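You operate a simulated robot arm through the tools that you are given. There is no shell and no other tool.

You run a simulated robot arm. Do the job below in one go: nothing can be reset, and whatever is moved stays where it is left.

JOB
Shut the refill bottle, put it and the floss pod on the tray and push the tray back.
Fine: a hand's width toward the mirror. Set down upright: soap refill bottle.
Where things are to end (x, y in the base frame): small tray within 0.035 m of [0.63, 0.29].

The check looks at the end state, three seconds after you hand in, the way a careful person would. Anything else that was tipped, shoved, dropped, spilled or broken makes it a failure.

ROBOT AND FRAMES
A 6-joint arm with a two-finger parallel gripper, fixed in place. Base frame: the origin is at the foot of the arm, x ahead of it, y to its left, z up; the work surface is at about z = 0.93. Lengths are in m, angles in degrees, forces in N, time in s.
With the tool pointing down near the work surface it reaches from about 0.24 to 0.78 m from the base axis. Its first joint turns from -166.0 to 166.0 degrees. Payload 3.43 kg.
The tool frame sits at the grasp point between the pads (the TCP): z along the fingers, y along the line on which they close. The tips reach 0.034 m beyond it. Largest opening 0.128 m; finger width 0.024, thickness 0.012; the body of the gripper, 0.048 by 0.13 m, starts 0.096 m behind the TCP.
Orientation is that of the tool frame in the base frame, as a unit quaternion [x, y, z, w]. With the fingers straight down and closing along the base's y, the tool's x points along the base's -x, its y along +y and its z along -z.

CONTROLS
- The arm moves only by the tool servo_tool. Its argument "commands" is a list of rows, each an object (a shift or turn left out is 0, a gripper value left out holds the last) with "xyz": the shift along the base's x, y, z in units of 100 mm (1.0 is 100 mm), a list of three; "turn": the turn, a rotation vector about the base's x, y, z in units of 120 degrees (1.0 is 120 degrees), a list of three; "gripper": the gripper command, from -1 (fully open) to 1 (shut), values between in proportion. In form: [{"xyz": [tx, ty, tz], "turn": [wx, wy, wz], "gripper": gripper}, ...]. A call has 1 to 20 rows; each row is the pose to reach, as a shift and turn from the pose commanded when the call began. A call with a number of a shift or a turn outside -1 to 1 is refused whole. Each row takes 0.2 s and may step no farther than 0.05 m and 8.6 degrees from the row before; otherwise, or with a gripper value out of range, the whole call is refused. Where a pose cannot be reached the arm comes as near as it can. A force on the tool above 40 N (or 10 N above the force at the start of the call, whichever is more), or a blocked arm, ends the call early, and 0.2 s more pass. The fingers move at their own pace (about 0.045 m/s each) and stop on an object; they squeeze with about 35 N. The grip force told is the motor's: it shows also when the fingers shut on nothing. Time passes only in rows, and 0.2 s behind the last, so rows that repeat a pose let the fingers close. The reply holds the time, the measured pose of the TCP, the force on the tool along the base axes, the opening and the grip force, in the units named above and with some noise, with the torque about the TCP (base axes, N m) and any sound that the robot's microphone picked up, and new pictures: "views" is both (left out), scene, wrist or none.
- Cameras (640 x 400 px; columns grow to the right, rows downward): "scene" is fixed at [0.0532, 0.5, 1.5211]; the picture's right is [-0.53, -0.85, 0.00], its down [-0.48, 0.30, -0.83] and it looks along [0.70, -0.44, -0.56] (base axes); focal length 340 px, centre (320, 200). "wrist" rides on the gripper at [0.076, -0.011, -0.16] in the tool frame; the picture's right is [0.15, 0.99, 0.00], its down [-0.88, 0.13, -0.46] and it looks along [-0.45, 0.07, 0.89] (tool axes); focal length 234 px, centre (320, 200). There is no depth. A picture from a camera that has moved, and an enlarged one, comes with that camera's place and axes in the base frame and with its lens.
- close_up(camera, box): a new picture of the part [left, top, right, bottom] of that camera's present view, enlarged. No time passes.
- hand_in(): hands the job in; it is judged then, once.

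Places have to be worked out from the pictures, the camera data and where the tool is seen. Open the gripper and draw the arm clear of the work before you hand the job in, unless the task says otherwise.

The tools are called after ">>>" as a command line: name --argument value ..., lists and objects as JSON in quotes. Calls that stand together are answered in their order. servo_tool: Moves the arm, as the interface text tells. Its arguments: {"type":"object","properties":{"commands":{"type":"array"},"views":{"type":"string","enum":["both","scene","wrist","none"]}},"required":["commands"]} The other tools are called the same way: close_up (camera, box) takes an enlarged picture of a part of a camera's view; hand_in () hands the job in.

At the start:

```text
time_s: 0.0
eef_pos: [0.3106, 0.2162, 1.2697]
ee_rot: [-0.001, 1.0, 0.001, 0.0]
ft_force: [0.6, -0.8, 0.3]
ft_torque: [0.0, 0.01, 0.0]
width: 0.1281
finger_force: 0.0
```

scene: 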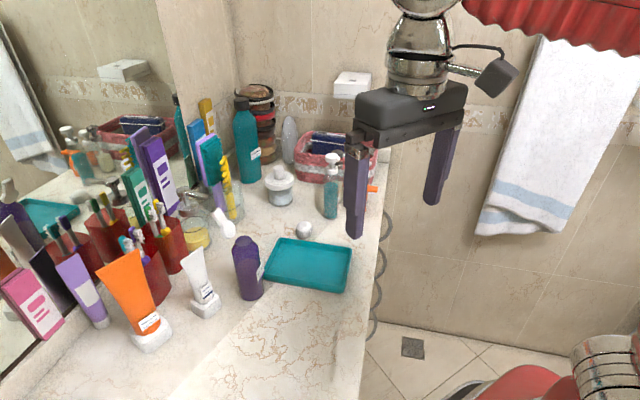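
wrist: 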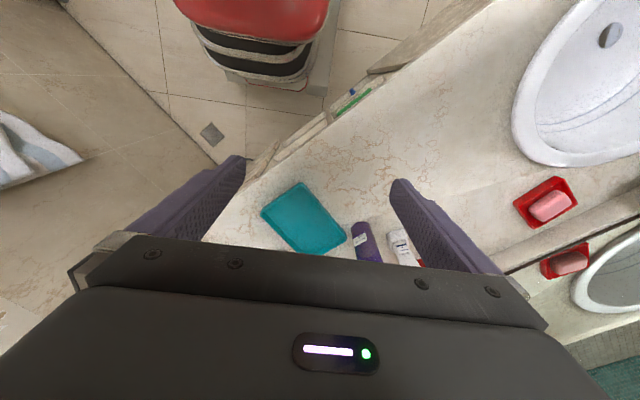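

I start with enlarged looks at the scene to identify the refill bottle, its cap, the floss pod and the tray.

>>> close_up --camera "scene" --box '[180, 200, 380, 325]'

>>> close_up --camera "scene" --box '[160, 80, 400, 230]'

>>> close_up --camera "scene" --box '[0, 180, 240, 330]'

>>> close_up --camera "wrist" --box '[240, 160, 440, 285]'

```text
3.20 times, centred on (280, 262) of scene
camera zoom: at [0.0532, 0.5, 1.5211], right [-0.53, -0.85, 0.0], down [-0.48, 0.3, -0.83], along [0.7, -0.44, -0.56], focal length 1087 px, centre (448, 0)
```

zoom: 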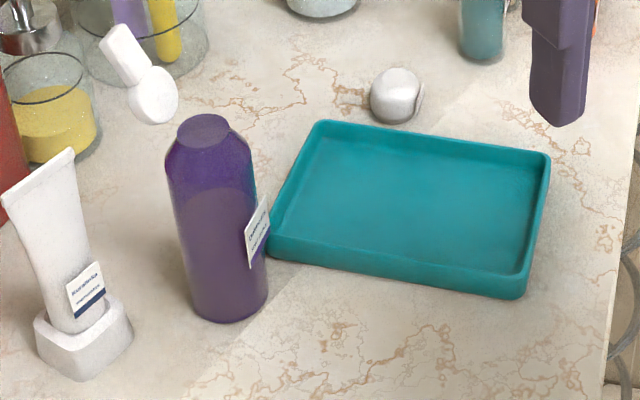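

```text
2.67 times, centred on (280, 155) of scene
camera zoom: at [0.0532, 0.5, 1.5211], right [-0.53, -0.85, 0.0], down [-0.48, 0.3, -0.83], along [0.7, -0.44, -0.56], focal length 906 px, centre (427, 320)
```

zoom: 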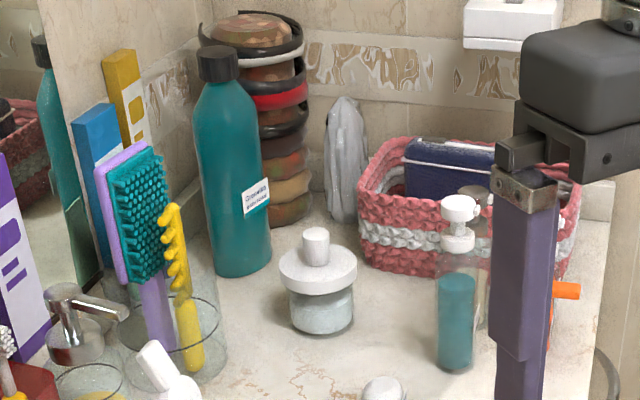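

```text
2.67 times, centred on (120, 255) of scene
camera zoom: at [0.0532, 0.5, 1.5211], right [-0.53, -0.85, 0.0], down [-0.48, 0.3, -0.83], along [0.7, -0.44, -0.56], focal length 906 px, centre (853, 53)
```

zoom: 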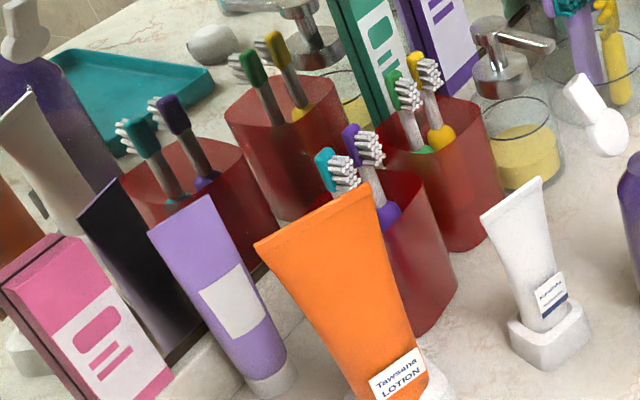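

```text
3.20 times, centred on (340, 222) of wrist
camera zoom: at [0.2364, 0.2049, 1.4286], right [-0.15, 0.99, 0.0], down [0.88, 0.13, 0.46], along [0.45, 0.07, -0.89], focal length 749 px, centre (256, 128)
```

zoom: 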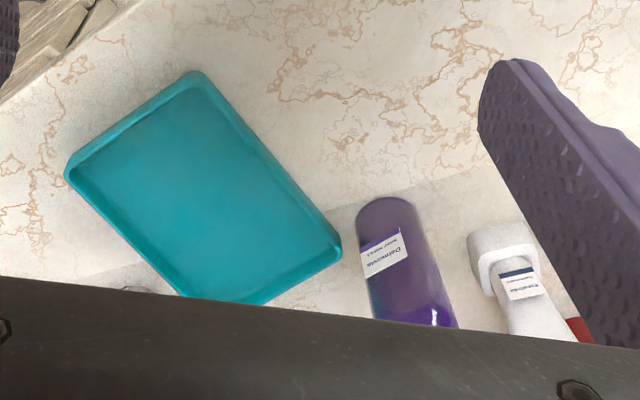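

The purple bottle beside the tray appears open with a white flip cap hanging to its side; I look closer at labels, cap and the small white pebble.

>>> close_up --camera "scene" --box '[205, 200, 285, 250]'

>>> close_up --camera "scene" --box '[235, 240, 283, 270]'

>>> close_up --camera "scene" --box '[280, 210, 328, 240]'

>>> close_up --camera "scene" --box '[0, 170, 80, 220]'

>>> close_up --camera "scene" --box '[240, 140, 272, 160]'

>>> close_up --camera "wrist" --box '[340, 215, 404, 255]'

```text
8.00 times, centred on (245, 225) of scene
camera zoom: at [0.0532, 0.5, 1.5211], right [-0.53, -0.85, 0.0], down [-0.48, 0.3, -0.83], along [0.7, -0.44, -0.56], focal length 2717 px, centre (920, 0)
```

zoom: 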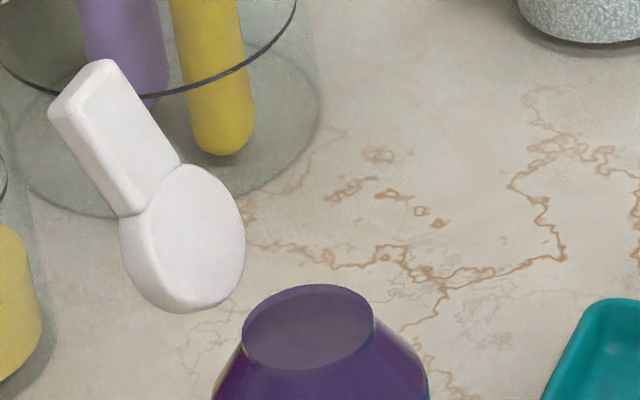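

```text
13.33 times, centred on (259, 255) of scene
camera zoom: at [0.0532, 0.5, 1.5211], right [-0.53, -0.85, 0.0], down [-0.48, 0.3, -0.83], along [0.7, -0.44, -0.56], focal length 4528 px, centre (1133, -533)
```

zoom: 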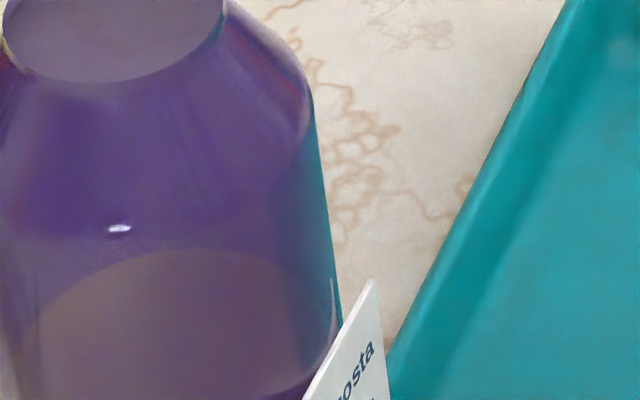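

```text
13.33 times, centred on (304, 225) of scene
camera zoom: at [0.0532, 0.5, 1.5211], right [-0.53, -0.85, 0.0], down [-0.48, 0.3, -0.83], along [0.7, -0.44, -0.56], focal length 4528 px, centre (533, -133)
```

zoom: 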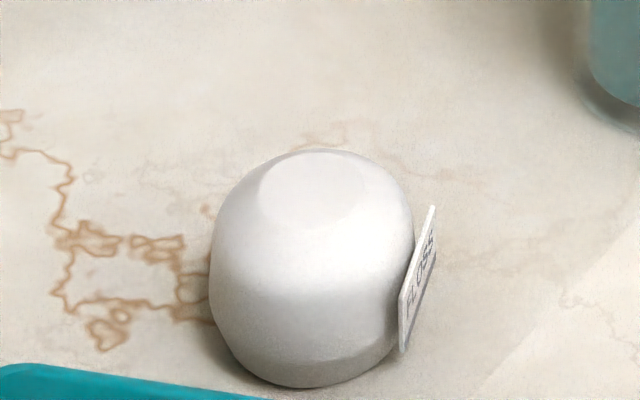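

```text
8.00 times, centred on (40, 195) of scene
camera zoom: at [0.0532, 0.5, 1.5211], right [-0.53, -0.85, 0.0], down [-0.48, 0.3, -0.83], along [0.7, -0.44, -0.56], focal length 2717 px, centre (2560, 240)
```

zoom: 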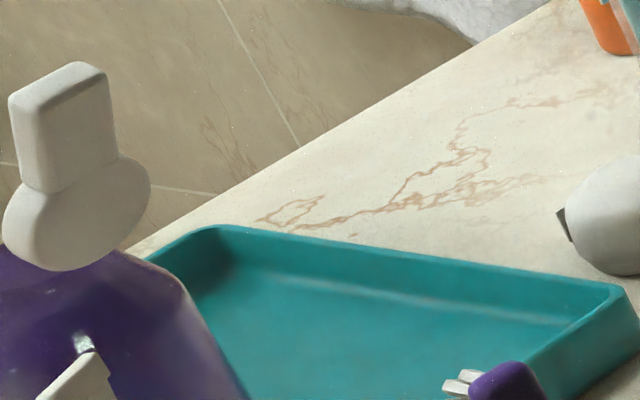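

```text
16.00 times, centred on (256, 150) of scene
camera zoom: at [0.0532, 0.5, 1.5211], right [-0.53, -0.85, 0.0], down [-0.48, 0.3, -0.83], along [0.7, -0.44, -0.56], focal length 5434 px, centre (1344, 1000)
```

zoom: 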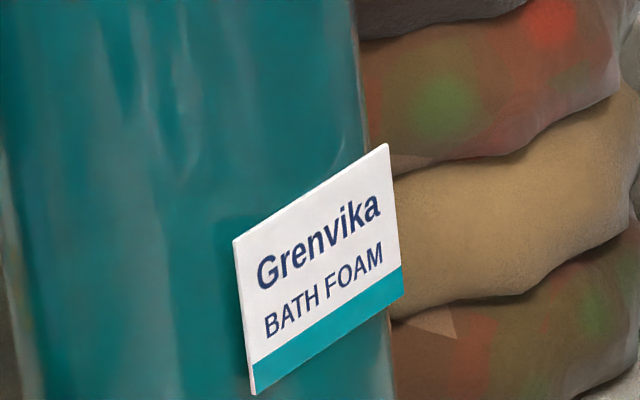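

```text
10.00 times, centred on (372, 235) of wrist
camera zoom: at [0.2364, 0.2049, 1.4286], right [-0.15, 0.99, 0.0], down [0.88, 0.13, 0.46], along [0.45, 0.07, -0.89], focal length 2342 px, centre (-200, -150)
```

zoom: 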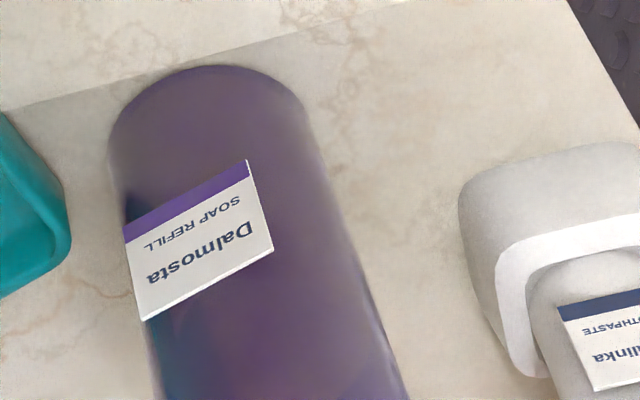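

The purple bottle is labelled "Dalmosta SOAP REFILL" (about (0.56, 0.36), open flip cap on its mirror side) and the white pebble "FLOSS" (about (0.675, 0.16)). I move the arm high over toward the bottle to view the cap with the wrist camera.

>>> servo_tool --commands '[{"xyz": [0.4, 0.25, 0]}, {"xyz": [0.8, 0.5, 0]}, {"xyz": [1.0, 0.7, 0]}]' --views "none"

>>> servo_tool --commands '[{"xyz": [0.4, 0.2, 0]}, {"xyz": [0.8, 0.4, 0]}, {"xyz": [1.0, 0.6, 0]}, {"xyz": [1.0, 0.6, 0]}]' --views "both"

```text
time_s: 0.8
eef_pos: [0.411, 0.2839, 1.2721]
ee_rot: [-0.001, 1.0, 0.0, 0.001]
ft_force: [-0.6, 0.1, 0.7]
ft_torque: [0.02, -0.03, 0.01]
width: 0.1279
finger_force: 0.0
```

```text
time_s: 1.8
eef_pos: [0.5116, 0.3473, 1.2698]
ee_rot: [-0.001, 1.0, 0.0, -0.001]
ft_force: [-0.3, 0.1, -0.5]
ft_torque: [0.0, 0.0, 0.01]
width: 0.1278
finger_force: 0.2
camera wrist: at [0.4364, 0.3357, 1.4297], right [-0.15, 0.99, 0.0], down [0.88, 0.13, 0.46], along [0.45, 0.07, -0.89], focal length 234 px, centre (320, 200)
```

scene: 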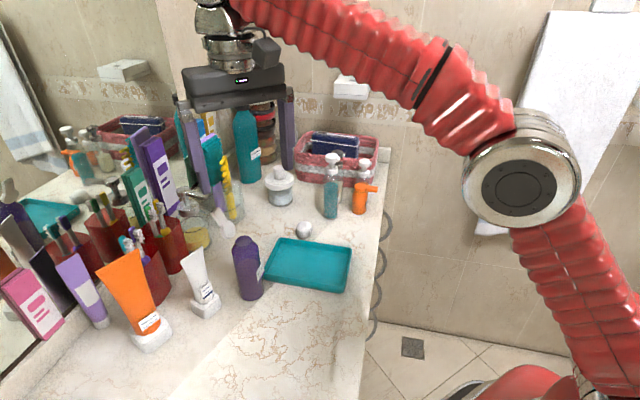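
wrist: 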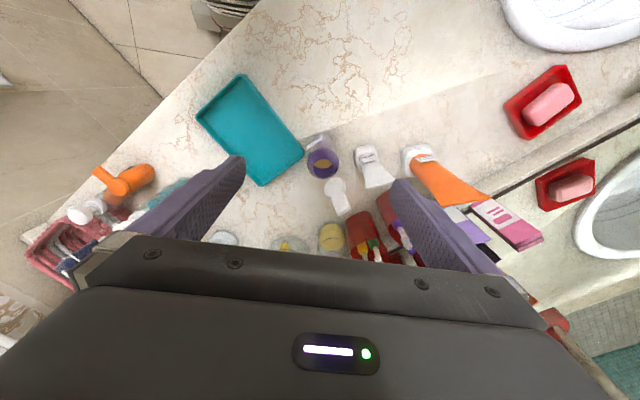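

>>> close_up --camera "wrist" --box '[240, 120, 400, 220]'

>>> close_up --camera "wrist" --box '[296, 140, 376, 190]'

>>> close_up --camera "wrist" --box '[304, 170, 368, 210]'

```text
4.00 times, centred on (320, 170) of wrist
camera zoom: at [0.4364, 0.3357, 1.4297], right [-0.15, 0.99, 0.0], down [0.88, 0.13, 0.46], along [0.45, 0.07, -0.89], focal length 937 px, centre (320, 320)
```

zoom: 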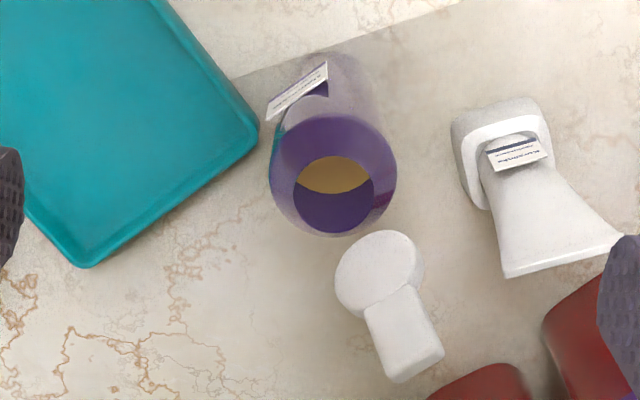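

```text
8.00 times, centred on (336, 165) of wrist
camera zoom: at [0.4364, 0.3357, 1.4297], right [-0.15, 0.99, 0.0], down [0.88, 0.13, 0.46], along [0.45, 0.07, -0.89], focal length 1873 px, centre (192, 480)
```

zoom: 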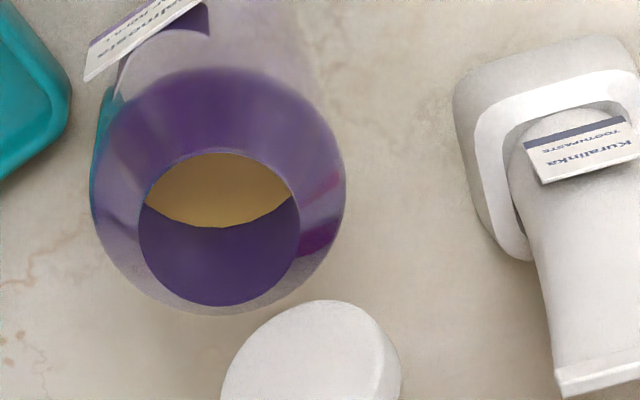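

```text
10.00 times, centred on (336, 190) of wrist
camera zoom: at [0.4364, 0.3357, 1.4297], right [-0.15, 0.99, 0.0], down [0.88, 0.13, 0.46], along [0.45, 0.07, -0.89], focal length 2342 px, centre (160, 300)
```

zoom: 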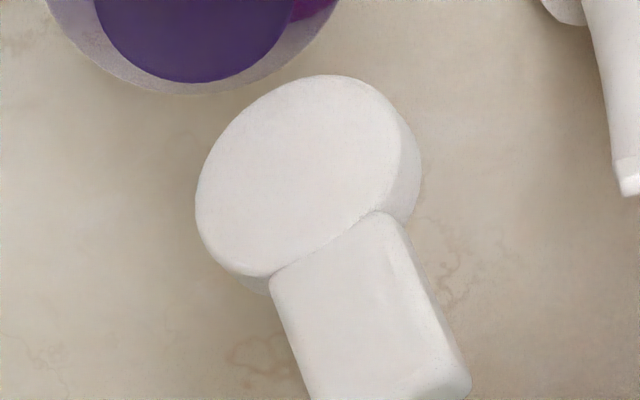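

Triangulating both views: the opening is at about (0.555, 0.360, 1.089) and the cap is a hinged flip lid standing open ~120° toward the mirror (disc centre (0.576, 0.381, 1.107), tab end (0.593, 0.392, 1.145)). I check what stands behind it before going there.

>>> close_up --camera "wrist" --box '[310, 180, 438, 260]'

>>> close_up --camera "scene" --box '[110, 180, 270, 280]'

```text
5.00 times, centred on (374, 220) of wrist
camera zoom: at [0.4364, 0.3357, 1.4297], right [-0.15, 0.99, 0.0], down [0.88, 0.13, 0.46], along [0.45, 0.07, -0.89], focal length 1171 px, centre (50, 100)
```

zoom: 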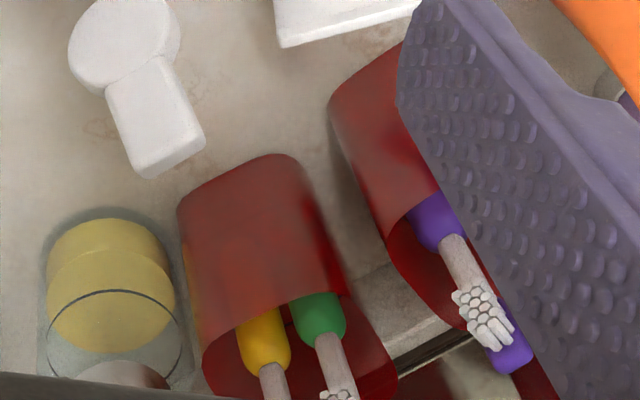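

```text
4.00 times, centred on (190, 230) of scene
camera zoom: at [0.0532, 0.5, 1.5211], right [-0.53, -0.85, 0.0], down [-0.48, 0.3, -0.83], along [0.7, -0.44, -0.56], focal length 1358 px, centre (840, 80)
```

zoom: 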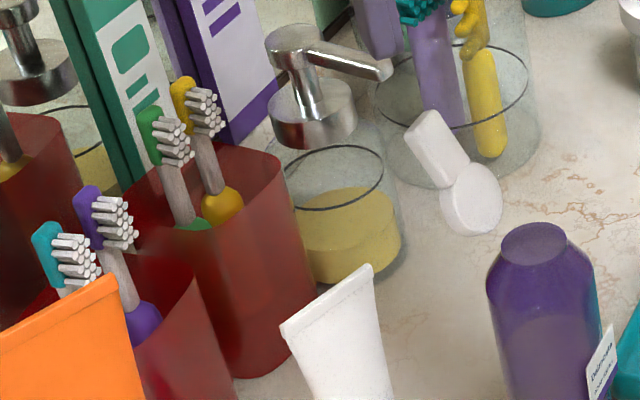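

Obstacles behind (toothbrush cup rim at about (0.71, 0.48), pump at (0.76, 0.41)) leave room at about (0.62, 0.42). I turn the gripper ~41° so it faces the hinge direction, shut the fingers and move behind the lid, staying high.

>>> servo_tool --commands '[{"xyz": [0.15, 0.1, 0], "turn": [0, 0, 0.068], "gripper": 1}, {"xyz": [0.35, 0.25, 0], "turn": [0, 0, 0.136], "gripper": 1}, {"xyz": [0.6, 0.4, 0], "turn": [0, 0, 0.204], "gripper": 1}, {"xyz": [0.85, 0.55, 0], "turn": [0, 0, 0.272], "gripper": 1}, {"xyz": [1.0, 0.7, 0], "turn": [0, 0, 0.34], "gripper": 1}, {"xyz": [1.0, 0.73, 0], "turn": [0, 0, 0.34], "gripper": 1}, {"xyz": [1.0, 0.73, 0], "turn": [0, 0, 0.34], "gripper": 1}, {"xyz": [1.0, 0.73, 0], "turn": [0, 0, 0.34], "gripper": 1}]' --views "both"

```text
time_s: 3.6
eef_pos: [0.5599, 0.3815, 1.2235]
ee_rot: [-0.349, 0.937, 0.002, 0.001]
ft_force: [0.4, -0.5, -0.1]
ft_torque: [0.0, 0.04, 0.03]
width: 0.0
finger_force: 28.1
out of reach, approached as far as the arm can: row 2, 3, 4, 5, 6, 7, 8
camera wrist: at [0.5102, 0.3234, 1.3831], right [-0.76, 0.65, 0.0], down [0.58, 0.67, 0.46], along [0.3, 0.35, -0.89], focal length 234 px, centre (320, 200)
```

scene: 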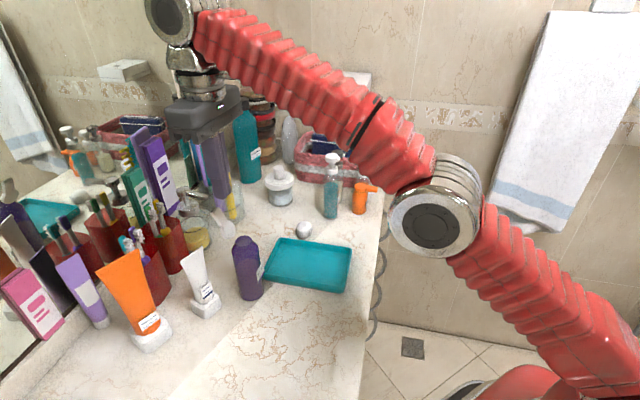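
wrist: 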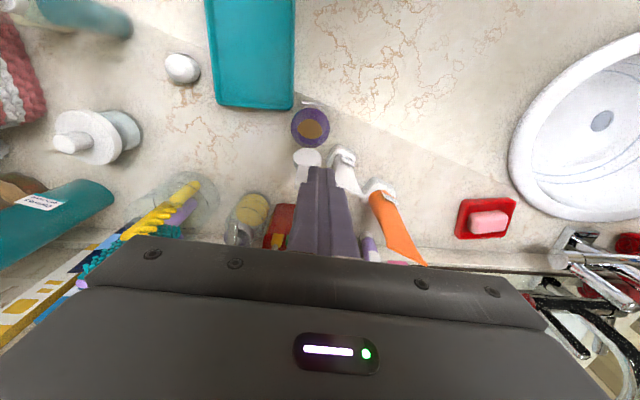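

At this height the reach ended at (0.56, 0.38, 1.22), so coming from above behind the lid isn't possible; I will go round on the tray side at a lower height. First back off toward the tray side (-y) to get a clean reference.

>>> servo_tool --commands '[{"xyz": [0, -0.4, 0], "gripper": 1}, {"xyz": [0, -0.8, 0], "gripper": 1}, {"xyz": [0, -0.8, 0], "gripper": 1}]' --views "wrist"

```text
time_s: 4.4
eef_pos: [0.5602, 0.3004, 1.2219]
ee_rot: [-0.35, 0.937, 0.002, -0.001]
ft_force: [-0.4, 0.3, -1.0]
ft_torque: [-0.03, 0.0, 0.02]
width: 0.0
finger_force: 33.0
camera wrist: at [0.5119, 0.2432, 1.3824], right [-0.76, 0.65, 0.0], down [0.58, 0.67, 0.46], along [0.3, 0.35, -0.89], focal length 234 px, centre (320, 200)
```

wrist: 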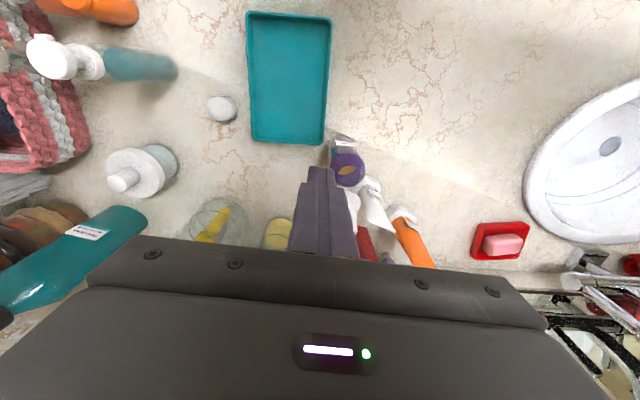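

The reference is the reached pose, at (0.560, 0.300, 1.222). I go down on the tray side of the bottle to (0.63, 0.32, 1.12), clear of bottle and lid.

>>> servo_tool --commands '[{"xyz": [0.25, 0, -0.2], "gripper": 1}, {"xyz": [0.5, 0, -0.4], "gripper": 1}, {"xyz": [0.5, 0, -0.75], "gripper": 1}, {"xyz": [0.7, 0.2, -1.0], "gripper": 1}, {"xyz": [0.7, 0.2, -1.0], "gripper": 1}]' --views "both"

```text
time_s: 5.6
eef_pos: [0.6293, 0.3216, 1.1234]
ee_rot: [-0.35, 0.937, 0.001, 0.0]
ft_force: [-0.5, -0.8, 0.5]
ft_torque: [0.01, 0.03, 0.01]
width: 0.0002
finger_force: 33.1
camera wrist: at [0.5807, 0.2632, 1.2826], right [-0.76, 0.65, 0.0], down [0.58, 0.67, 0.46], along [0.3, 0.35, -0.89], focal length 234 px, centre (320, 200)
```

scene: 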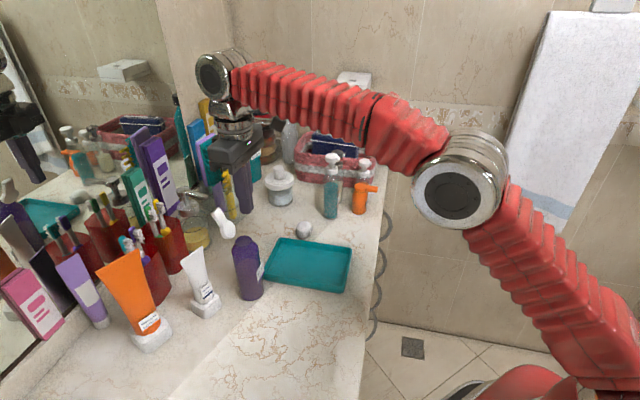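
wrist: 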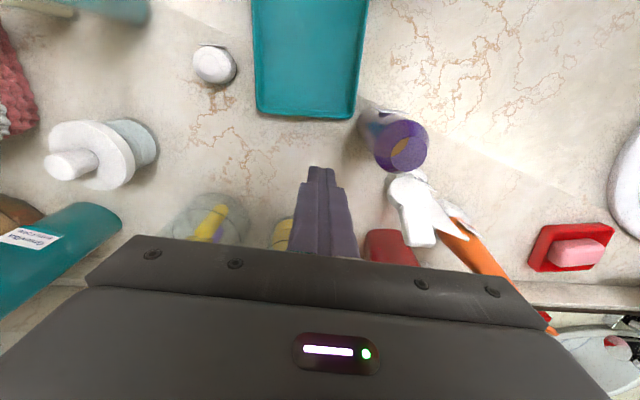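

I take a closer look to refine the lid's position from here.

>>> close_up --camera "wrist" --box '[360, 100, 488, 260]'

>>> close_up --camera "scene" --box '[190, 180, 286, 240]'

```text
2.50 times, centred on (424, 180) of wrist
camera zoom: at [0.5807, 0.2632, 1.2826], right [-0.76, 0.65, 0.0], down [0.58, 0.67, 0.46], along [0.3, 0.35, -0.89], focal length 585 px, centre (60, 250)
```

zoom: 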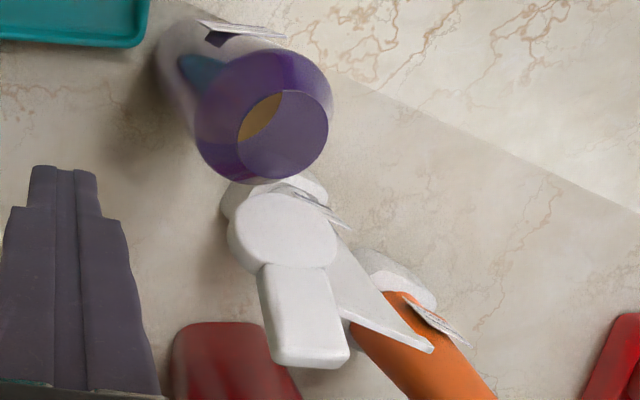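

```text
6.67 times, centred on (238, 210) of scene
camera zoom: at [0.0532, 0.5, 1.5211], right [-0.53, -0.85, 0.0], down [-0.48, 0.3, -0.83], along [0.7, -0.44, -0.56], focal length 2264 px, centre (867, 133)
```

zoom: 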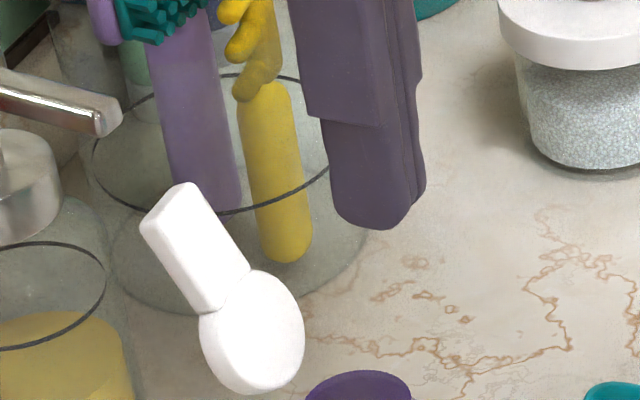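

Lid tip confirmed at about (0.593, 0.394, 1.145), hinge direction ~45°. I move outward first, then sweep behind the lid with the closed fingers.

>>> servo_tool --commands '[{"xyz": [0.1, 0.19, -0.07], "gripper": 1}, {"xyz": [0.18, 0.36, -0.14], "gripper": 1}, {"xyz": [0.1, 0.55, -0.14], "gripper": 1}, {"xyz": [0.0, 0.7, -0.14], "gripper": 1}, {"xyz": [0.0, 0.7, -0.14], "gripper": 1}]' --views "both"

```text
time_s: 6.8
eef_pos: [0.6278, 0.3911, 1.1111]
ee_rot: [-0.35, 0.937, 0.0, -0.001]
ft_force: [0.8, -0.6, -0.6]
ft_torque: [0.0, -0.02, 0.01]
width: 0.0
finger_force: 33.0
camera wrist: at [0.5802, 0.3333, 1.2701], right [-0.76, 0.65, 0.0], down [0.58, 0.67, 0.46], along [0.3, 0.35, -0.89], focal length 234 px, centre (320, 200)
```

scene: 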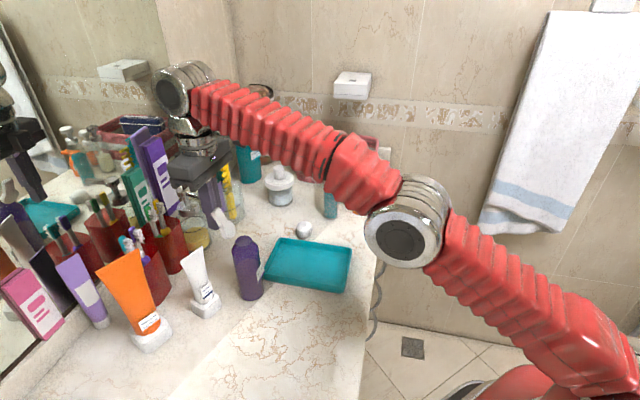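
wrist: 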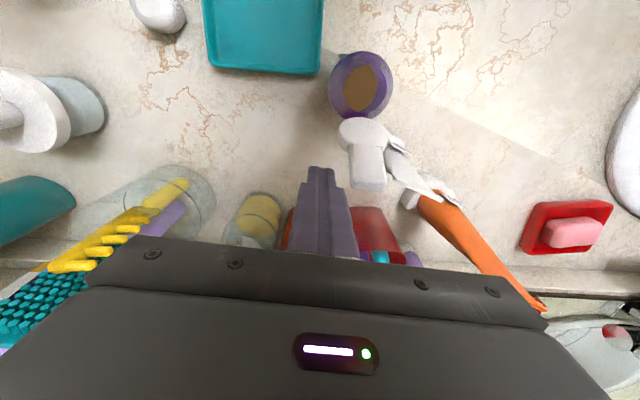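

The fingers are beside the lid tip with ~1 cm clearance on the mirror side. I slide in behind the tab.

>>> servo_tool --commands '[{"xyz": [-0.06, 0.12, 0], "gripper": 1}, {"xyz": [-0.15, 0.22, 0], "gripper": 1}, {"xyz": [-0.15, 0.22, 0], "gripper": 1}]' --views "both"

```text
time_s: 7.6
eef_pos: [0.6151, 0.4122, 1.1096]
ee_rot: [-0.35, 0.937, 0.0, 0.0]
ft_force: [0.3, -0.3, -0.4]
ft_torque: [0.02, 0.02, -0.01]
width: 0.0
finger_force: 33.0
camera wrist: at [0.5655, 0.3546, 1.2696], right [-0.76, 0.65, 0.0], down [0.58, 0.67, 0.46], along [0.3, 0.35, -0.89], focal length 234 px, centre (320, 200)
```

scene: 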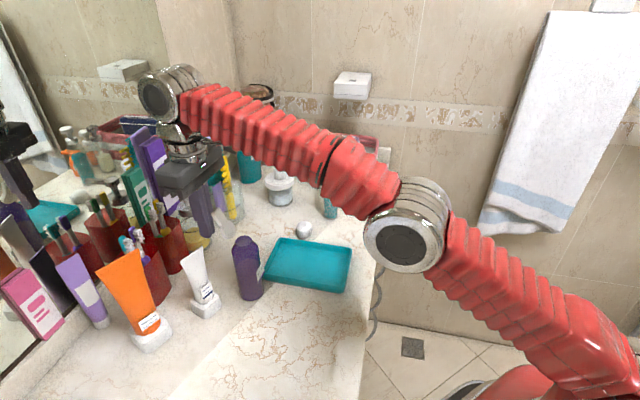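
wrist: 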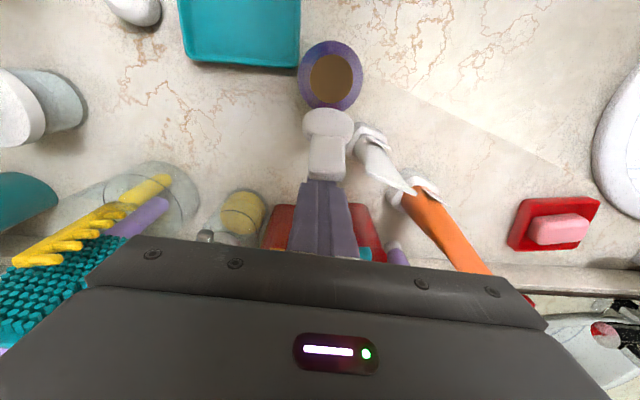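

The closed fingers are right behind the tab. I push gently inward a little at a time, watching whether the lid turns and the bottle stays still.

>>> servo_tool --commands '[{"xyz": [-0.05, -0.05, 0.03], "gripper": 1}, {"xyz": [-0.1, -0.1, 0.07], "gripper": 1}, {"xyz": [-0.15, -0.15, 0.12], "gripper": 1}]' --views "both"

>>> close_up --camera "scene" --box '[190, 180, 286, 240]'

```text
time_s: 8.4
eef_pos: [0.5999, 0.3974, 1.1229]
ee_rot: [-0.35, 0.937, 0.001, -0.001]
ft_force: [0.2, -0.4, 0.1]
ft_torque: [0.03, 0.0, 0.01]
width: 0.0001
finger_force: 33.6
camera wrist: at [0.5512, 0.3399, 1.2827], right [-0.76, 0.65, 0.0], down [0.58, 0.67, 0.46], along [0.3, 0.35, -0.89], focal length 234 px, centre (320, 200)
```

scene: 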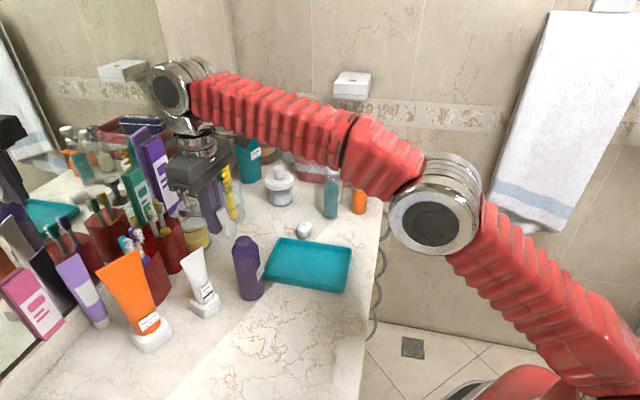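
wrist: 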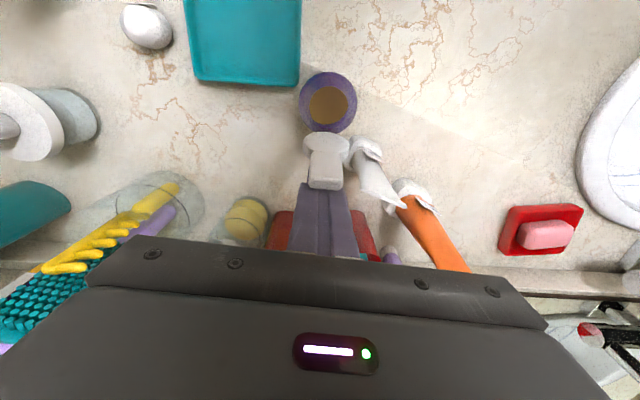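

```text
6.67 times, centred on (238, 210) of scene
camera zoom: at [0.0532, 0.5, 1.5211], right [-0.53, -0.85, 0.0], down [-0.48, 0.3, -0.83], along [0.7, -0.44, -0.56], focal length 2264 px, centre (867, 133)
```

zoom: 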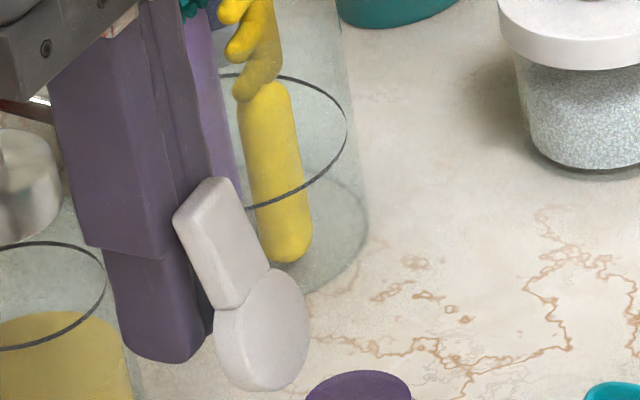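

The lid turns freely and the bottle hasn't moved. I continue inward while rising so the tip clears the neck.

>>> servo_tool --commands '[{"xyz": [-0.04, -0.04, 0.1], "gripper": 1}, {"xyz": [-0.08, -0.08, 0.2], "gripper": 1}, {"xyz": [-0.12, -0.12, 0.27], "gripper": 1}, {"xyz": [-0.16, -0.16, 0.28], "gripper": 1}]' --views "both"

>>> close_up --camera "scene" --box '[190, 180, 286, 240]'

```text
time_s: 9.4
eef_pos: [0.5828, 0.3824, 1.1518]
ee_rot: [-0.349, 0.937, 0.001, -0.001]
ft_force: [-0.3, -0.4, 0.7]
ft_torque: [0.0, 0.0, -0.01]
width: 0.0
finger_force: 32.6
camera wrist: at [0.5347, 0.3238, 1.3105], right [-0.76, 0.65, 0.0], down [0.58, 0.67, 0.46], along [0.29, 0.35, -0.89], focal length 234 px, centre (320, 200)
```

scene: 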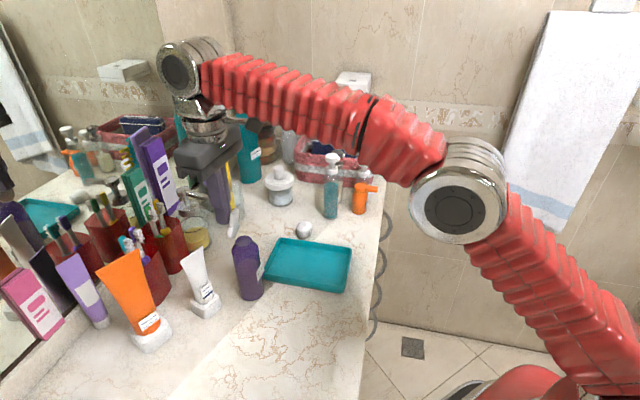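
wrist: 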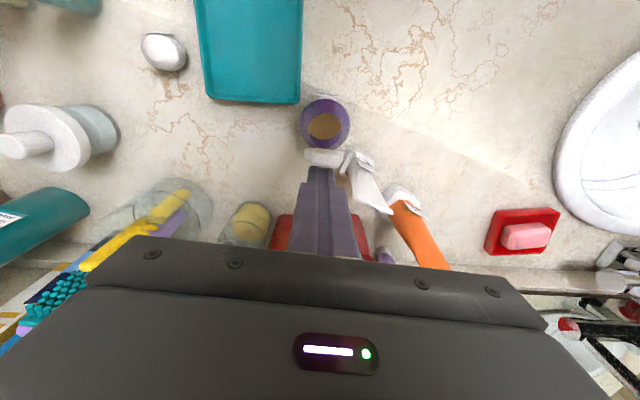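

```text
6.67 times, centred on (238, 210) of scene
camera zoom: at [0.0532, 0.5, 1.5211], right [-0.53, -0.85, 0.0], down [-0.48, 0.3, -0.83], along [0.7, -0.44, -0.56], focal length 2264 px, centre (867, 133)
```

zoom: 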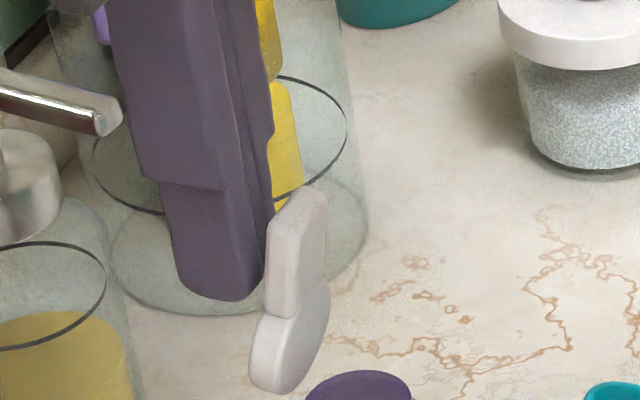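

The lid is nearly vertical, bottle steady. I carry it on over the mouth.

>>> servo_tool --commands '[{"xyz": [-0.06, -0.06, 0], "gripper": 1}, {"xyz": [-0.12, -0.12, 0], "gripper": 1}, {"xyz": [-0.18, -0.18, 0], "gripper": 1}, {"xyz": [-0.24, -0.24, 0], "gripper": 1}]' --views "both"

>>> close_up --camera "scene" --box '[190, 180, 286, 240]'

```text
time_s: 10.4
eef_pos: [0.5594, 0.3581, 1.1502]
ee_rot: [-0.349, 0.937, 0.001, -0.001]
ft_force: [0.7, 0.0, -0.1]
ft_torque: [-0.02, 0.01, 0.0]
width: 0.0
finger_force: 33.2
camera wrist: at [0.511, 0.2993, 1.3102], right [-0.76, 0.65, 0.0], down [0.58, 0.67, 0.46], along [0.29, 0.35, -0.89], focal length 234 px, centre (320, 200)
```

scene: 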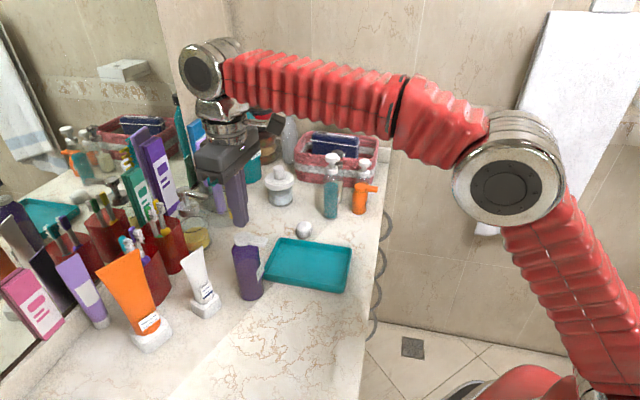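
wrist: 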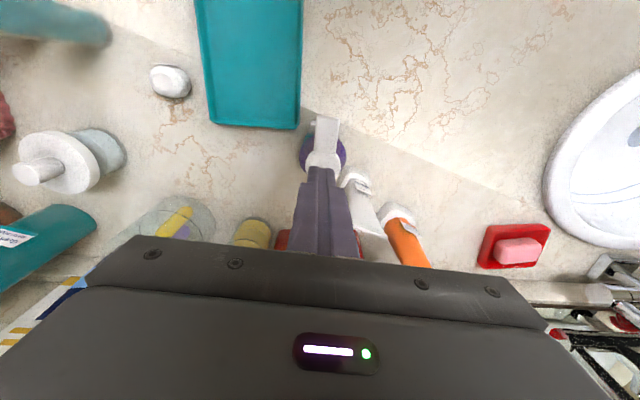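

```text
6.67 times, centred on (238, 210) of scene
camera zoom: at [0.0532, 0.5, 1.5211], right [-0.53, -0.85, 0.0], down [-0.48, 0.3, -0.83], along [0.7, -0.44, -0.56], focal length 2264 px, centre (867, 133)
```

zoom: 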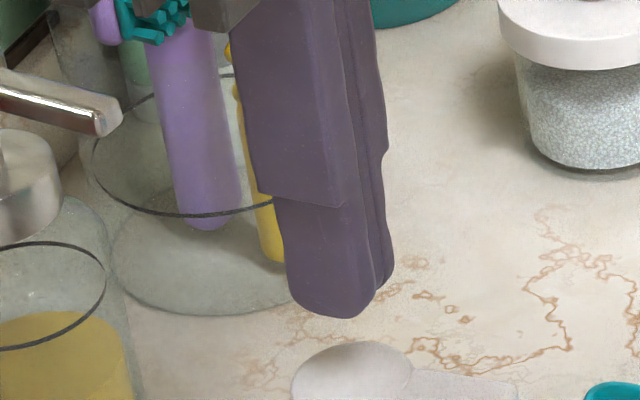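

The lid has fallen over onto the mouth; I look closely to see how far closed it is.

>>> close_up --camera "scene" --box '[220, 220, 284, 260]'

>>> close_up --camera "wrist" --box '[280, 100, 376, 160]'

```text
10.00 times, centred on (252, 240) of scene
camera zoom: at [0.0532, 0.5, 1.5211], right [-0.53, -0.85, 0.0], down [-0.48, 0.3, -0.83], along [0.7, -0.44, -0.56], focal length 3396 px, centre (1000, -200)
```

zoom: 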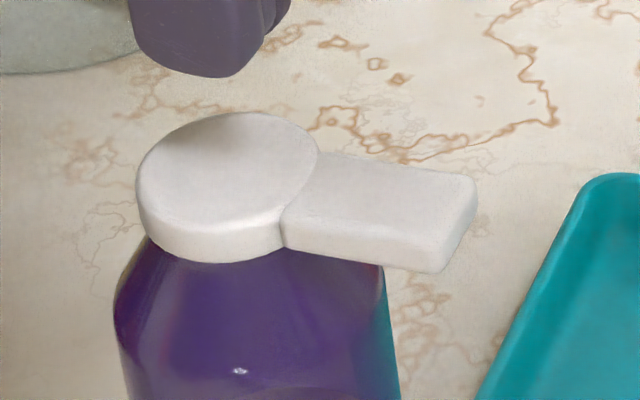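

```text
6.67 times, centred on (328, 130) of wrist
camera zoom: at [0.511, 0.2993, 1.3102], right [-0.76, 0.65, 0.0], down [0.58, 0.67, 0.46], along [0.29, 0.35, -0.89], focal length 1561 px, centre (267, 667)
```

zoom: 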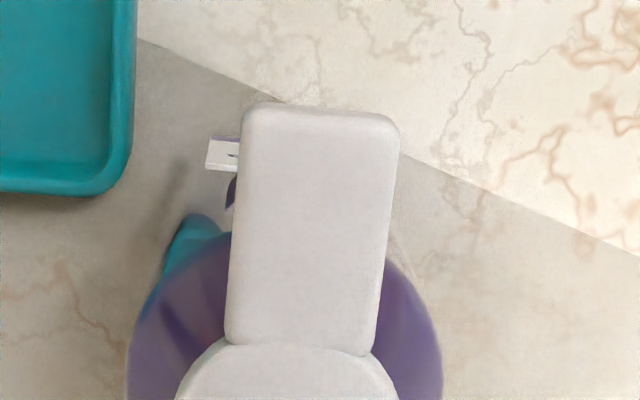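

The lid looks down on the mouth. The fingertips are centred right above it, so I press down lightly to make sure it is seated (listening for a click).

>>> servo_tool --commands '[{"xyz": [-0.02, 0, -0.08], "gripper": 1}, {"xyz": [-0.02, 0, -0.13], "gripper": 1}, {"xyz": [-0.02, 0, -0.16], "gripper": 1}, {"xyz": [-0.02, 0, -0.18], "gripper": 1}]' --views "none"

>>> close_up --camera "scene" --box '[220, 210, 284, 250]'

```text
time_s: 11.4
eef_pos: [0.5584, 0.3579, 1.1325]
ee_rot: [-0.35, 0.937, 0.0, 0.0]
ft_force: [0.3, -0.1, 0.5]
ft_torque: [0.0, -0.02, -0.03]
width: 0.0002
finger_force: 33.5
```

```text
10.00 times, centred on (252, 230) of scene
camera zoom: at [0.0532, 0.5, 1.5211], right [-0.53, -0.85, 0.0], down [-0.48, 0.3, -0.83], along [0.7, -0.44, -0.56], focal length 3396 px, centre (1000, -100)
```

zoom: 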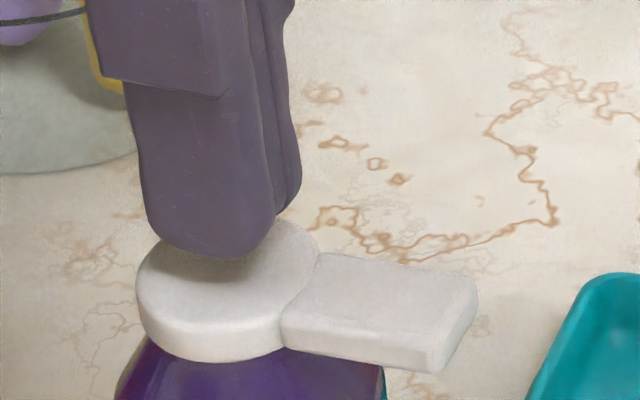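

Almost touching, no force yet; I go on down in small steps.

>>> servo_tool --commands '[{"xyz": [-0.02, -0.02, -0.02], "gripper": 1}, {"xyz": [-0.02, -0.02, -0.04], "gripper": 1}, {"xyz": [-0.02, -0.02, -0.05], "gripper": 1}, {"xyz": [-0.02, -0.02, -0.06], "gripper": 1}]' --views "none"

>>> close_up --camera "scene" --box '[220, 210, 284, 250]'

```text
time_s: 12.4
eef_pos: [0.5555, 0.3556, 1.127]
ee_rot: [-0.35, 0.937, 0.0, 0.0]
ft_force: [-0.8, -0.1, 1.5]
ft_torque: [0.03, -0.01, 0.02]
width: 0.0
finger_force: 32.9
```

```text
10.00 times, centred on (252, 230) of scene
camera zoom: at [0.0532, 0.5, 1.5211], right [-0.53, -0.85, 0.0], down [-0.48, 0.3, -0.83], along [0.7, -0.44, -0.56], focal length 3396 px, centre (1000, -100)
```

zoom: 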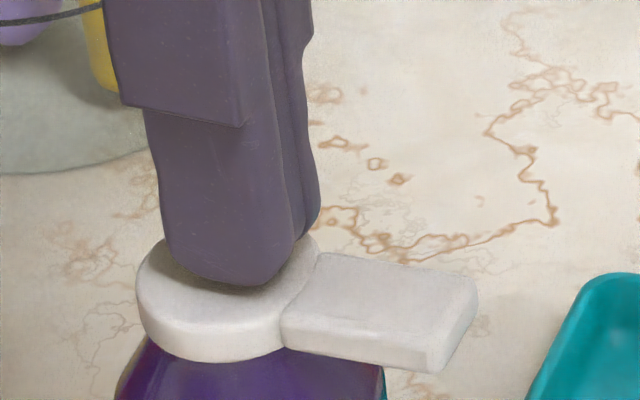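

Force is beginning to appear (tip at about 1.093); I press on in millimetre steps.

>>> servo_tool --commands '[{"xyz": [0, 0, -0.01], "gripper": 1}, {"xyz": [0, 0, -0.02], "gripper": 1}, {"xyz": [0, 0, -0.03], "gripper": 1}]' --views "none"

>>> close_up --camera "scene" --box '[220, 210, 284, 250]'

```text
time_s: 13.2
eef_pos: [0.556, 0.3556, 1.1235]
ee_rot: [-0.349, 0.937, 0.001, 0.0]
ft_force: [0.1, 0.0, 0.8]
ft_torque: [0.01, -0.02, 0.01]
width: 0.0
finger_force: 32.8
```

```text
10.00 times, centred on (252, 230) of scene
camera zoom: at [0.0532, 0.5, 1.5211], right [-0.53, -0.85, 0.0], down [-0.48, 0.3, -0.83], along [0.7, -0.44, -0.56], focal length 3396 px, centre (1000, -100)
```

zoom: 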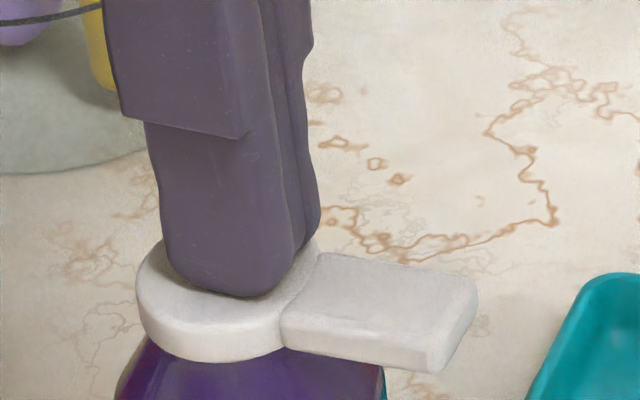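

No clear force yet and the lid unchanged; I keep lowering slowly.

>>> servo_tool --commands '[{"xyz": [0, 0, -0.01], "gripper": 1}, {"xyz": [0, 0, -0.02], "gripper": 1}, {"xyz": [0, 0, -0.03], "gripper": 1}, {"xyz": [0, 0, -0.04], "gripper": 1}]' --views "none"

>>> close_up --camera "scene" --box '[220, 210, 284, 250]'

```text
time_s: 14.2
eef_pos: [0.555, 0.356, 1.1226]
ee_rot: [-0.349, 0.937, 0.002, 0.002]
ft_force: [-0.3, -0.3, 33.5]
ft_torque: [-0.03, -0.01, 0.04]
width: 0.0
finger_force: 32.9
```

```text
10.00 times, centred on (252, 230) of scene
camera zoom: at [0.0532, 0.5, 1.5211], right [-0.53, -0.85, 0.0], down [-0.48, 0.3, -0.83], along [0.7, -0.44, -0.56], focal length 3396 px, centre (1000, -100)
```

zoom: 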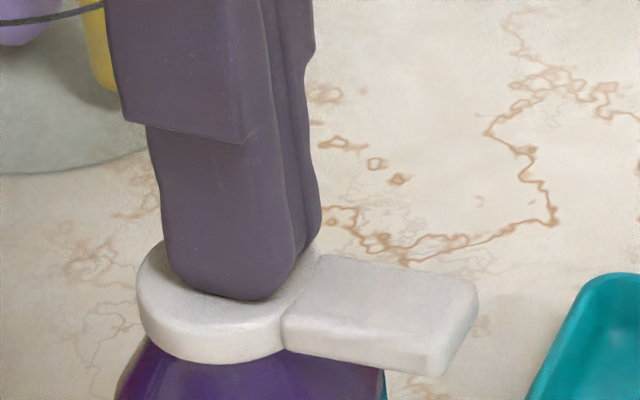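

Pressed with 33 N squarely on the lid with no yielding: it is shut (lid top at z about 1.089). I lift off.

>>> servo_tool --commands '[{"xyz": [0, 0, 0.05], "gripper": 1}, {"xyz": [0, 0, 0.3], "gripper": 1}, {"xyz": [0, 0, 0.7], "gripper": 1}, {"xyz": [0, 0, 0.95], "gripper": 1}]' --views "both"

>>> close_up --camera "scene" --box '[212, 220, 292, 310]'

>>> close_up --camera "wrist" --box '[240, 60, 400, 180]'

```text
time_s: 15.2
eef_pos: [0.5564, 0.3563, 1.2127]
ee_rot: [-0.349, 0.937, 0.002, -0.002]
ft_force: [0.5, -0.3, 0.2]
ft_torque: [-0.01, -0.03, 0.04]
width: 0.0
finger_force: 32.5
camera wrist: at [0.5077, 0.2979, 1.3732], right [-0.76, 0.65, 0.0], down [0.58, 0.67, 0.45], along [0.29, 0.35, -0.89], focal length 234 px, centre (320, 200)
```

scene: 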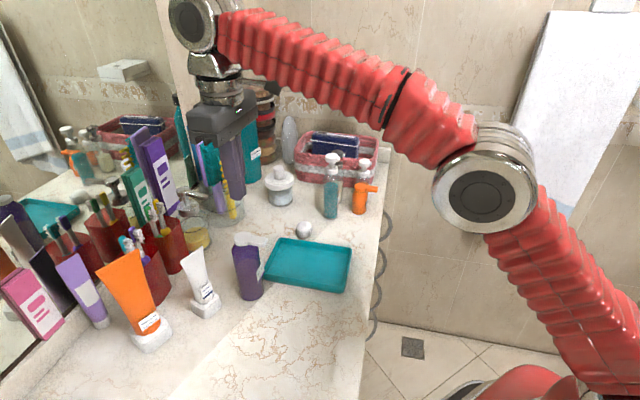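
wrist: 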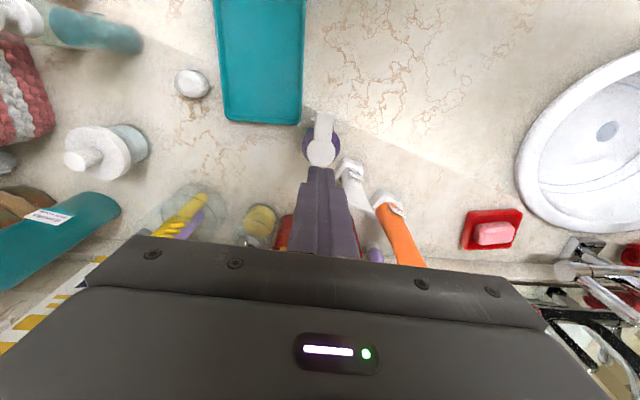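

```text
4.44 times, centred on (252, 265) of scene
camera zoom: at [0.0532, 0.5, 1.5211], right [-0.53, -0.85, 0.0], down [-0.48, 0.3, -0.83], along [0.7, -0.44, -0.56], focal length 1510 px, centre (622, -89)
```

zoom: 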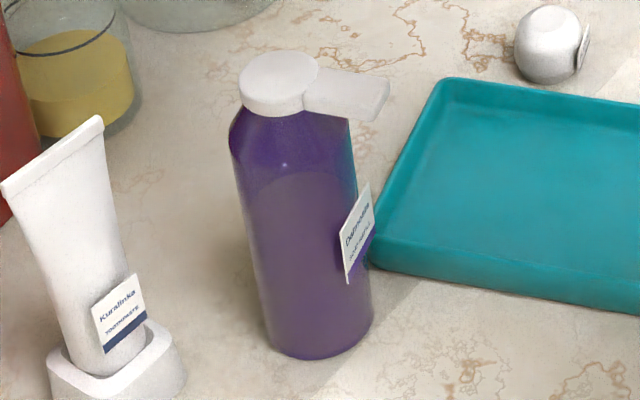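

```text
3.33 times, centred on (320, 120) of wrist
camera zoom: at [0.5077, 0.2979, 1.3732], right [-0.76, 0.65, 0.0], down [0.58, 0.67, 0.45], along [0.29, 0.35, -0.89], focal length 781 px, centre (320, 467)
```

zoom: 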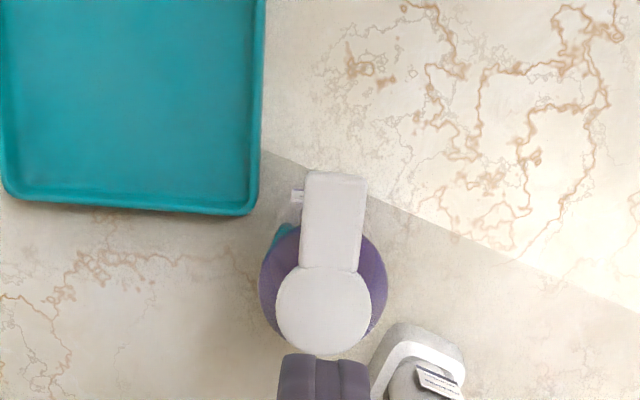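

The lid is fully shut and the bottle still upright at about (0.559, 0.360), radius ~0.025. I open the fingers to ~0.096 and descend straddling the bottle (closing direction across the tab).

>>> servo_tool --commands '[{"xyz": [0.02, 0.035, 0], "gripper": -0.5}, {"xyz": [0.02, 0.035, 0], "gripper": -0.5}, {"xyz": [0.02, 0.035, 0], "gripper": -0.5}, {"xyz": [0.02, 0.035, 0], "gripper": -0.5}, {"xyz": [0.02, 0.035, 0], "gripper": -0.5}, {"xyz": [0.02, 0.035, 0], "gripper": -0.5}, {"xyz": [0.02, 0.035, -0.3], "gripper": -0.5}, {"xyz": [0.02, 0.035, -0.6], "gripper": -0.5}, {"xyz": [0.02, 0.035, -0.9], "gripper": -0.5}]' --views "both"

```text
time_s: 17.2
eef_pos: [0.5571, 0.3595, 1.1245]
ee_rot: [-0.349, 0.937, 0.001, -0.001]
ft_force: [0.5, 0.1, -0.3]
ft_torque: [0.01, -0.01, -0.03]
width: 0.0962
finger_force: 0.1
camera wrist: at [0.5069, 0.3026, 1.2839], right [-0.76, 0.65, 0.0], down [0.58, 0.67, 0.46], along [0.3, 0.35, -0.89], focal length 234 px, centre (320, 200)
```

scene: 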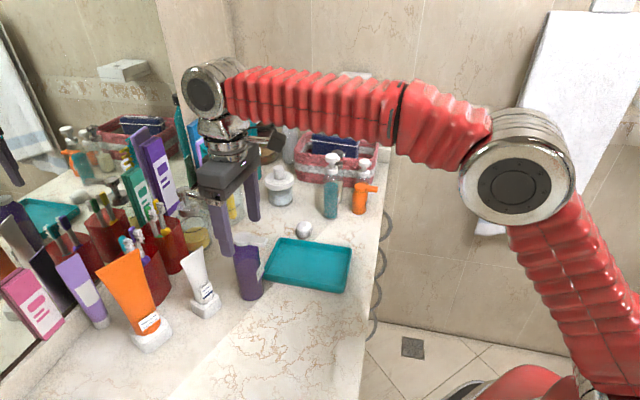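
wrist: 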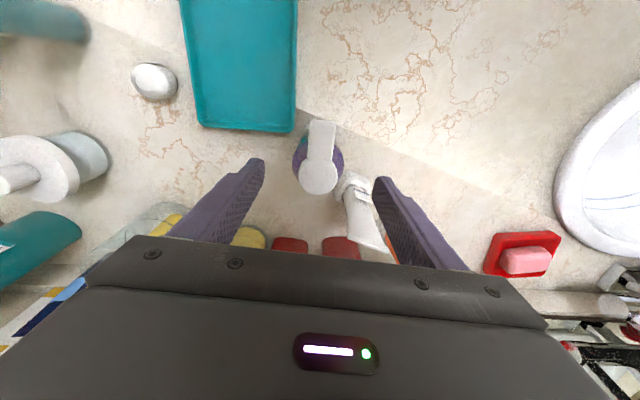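

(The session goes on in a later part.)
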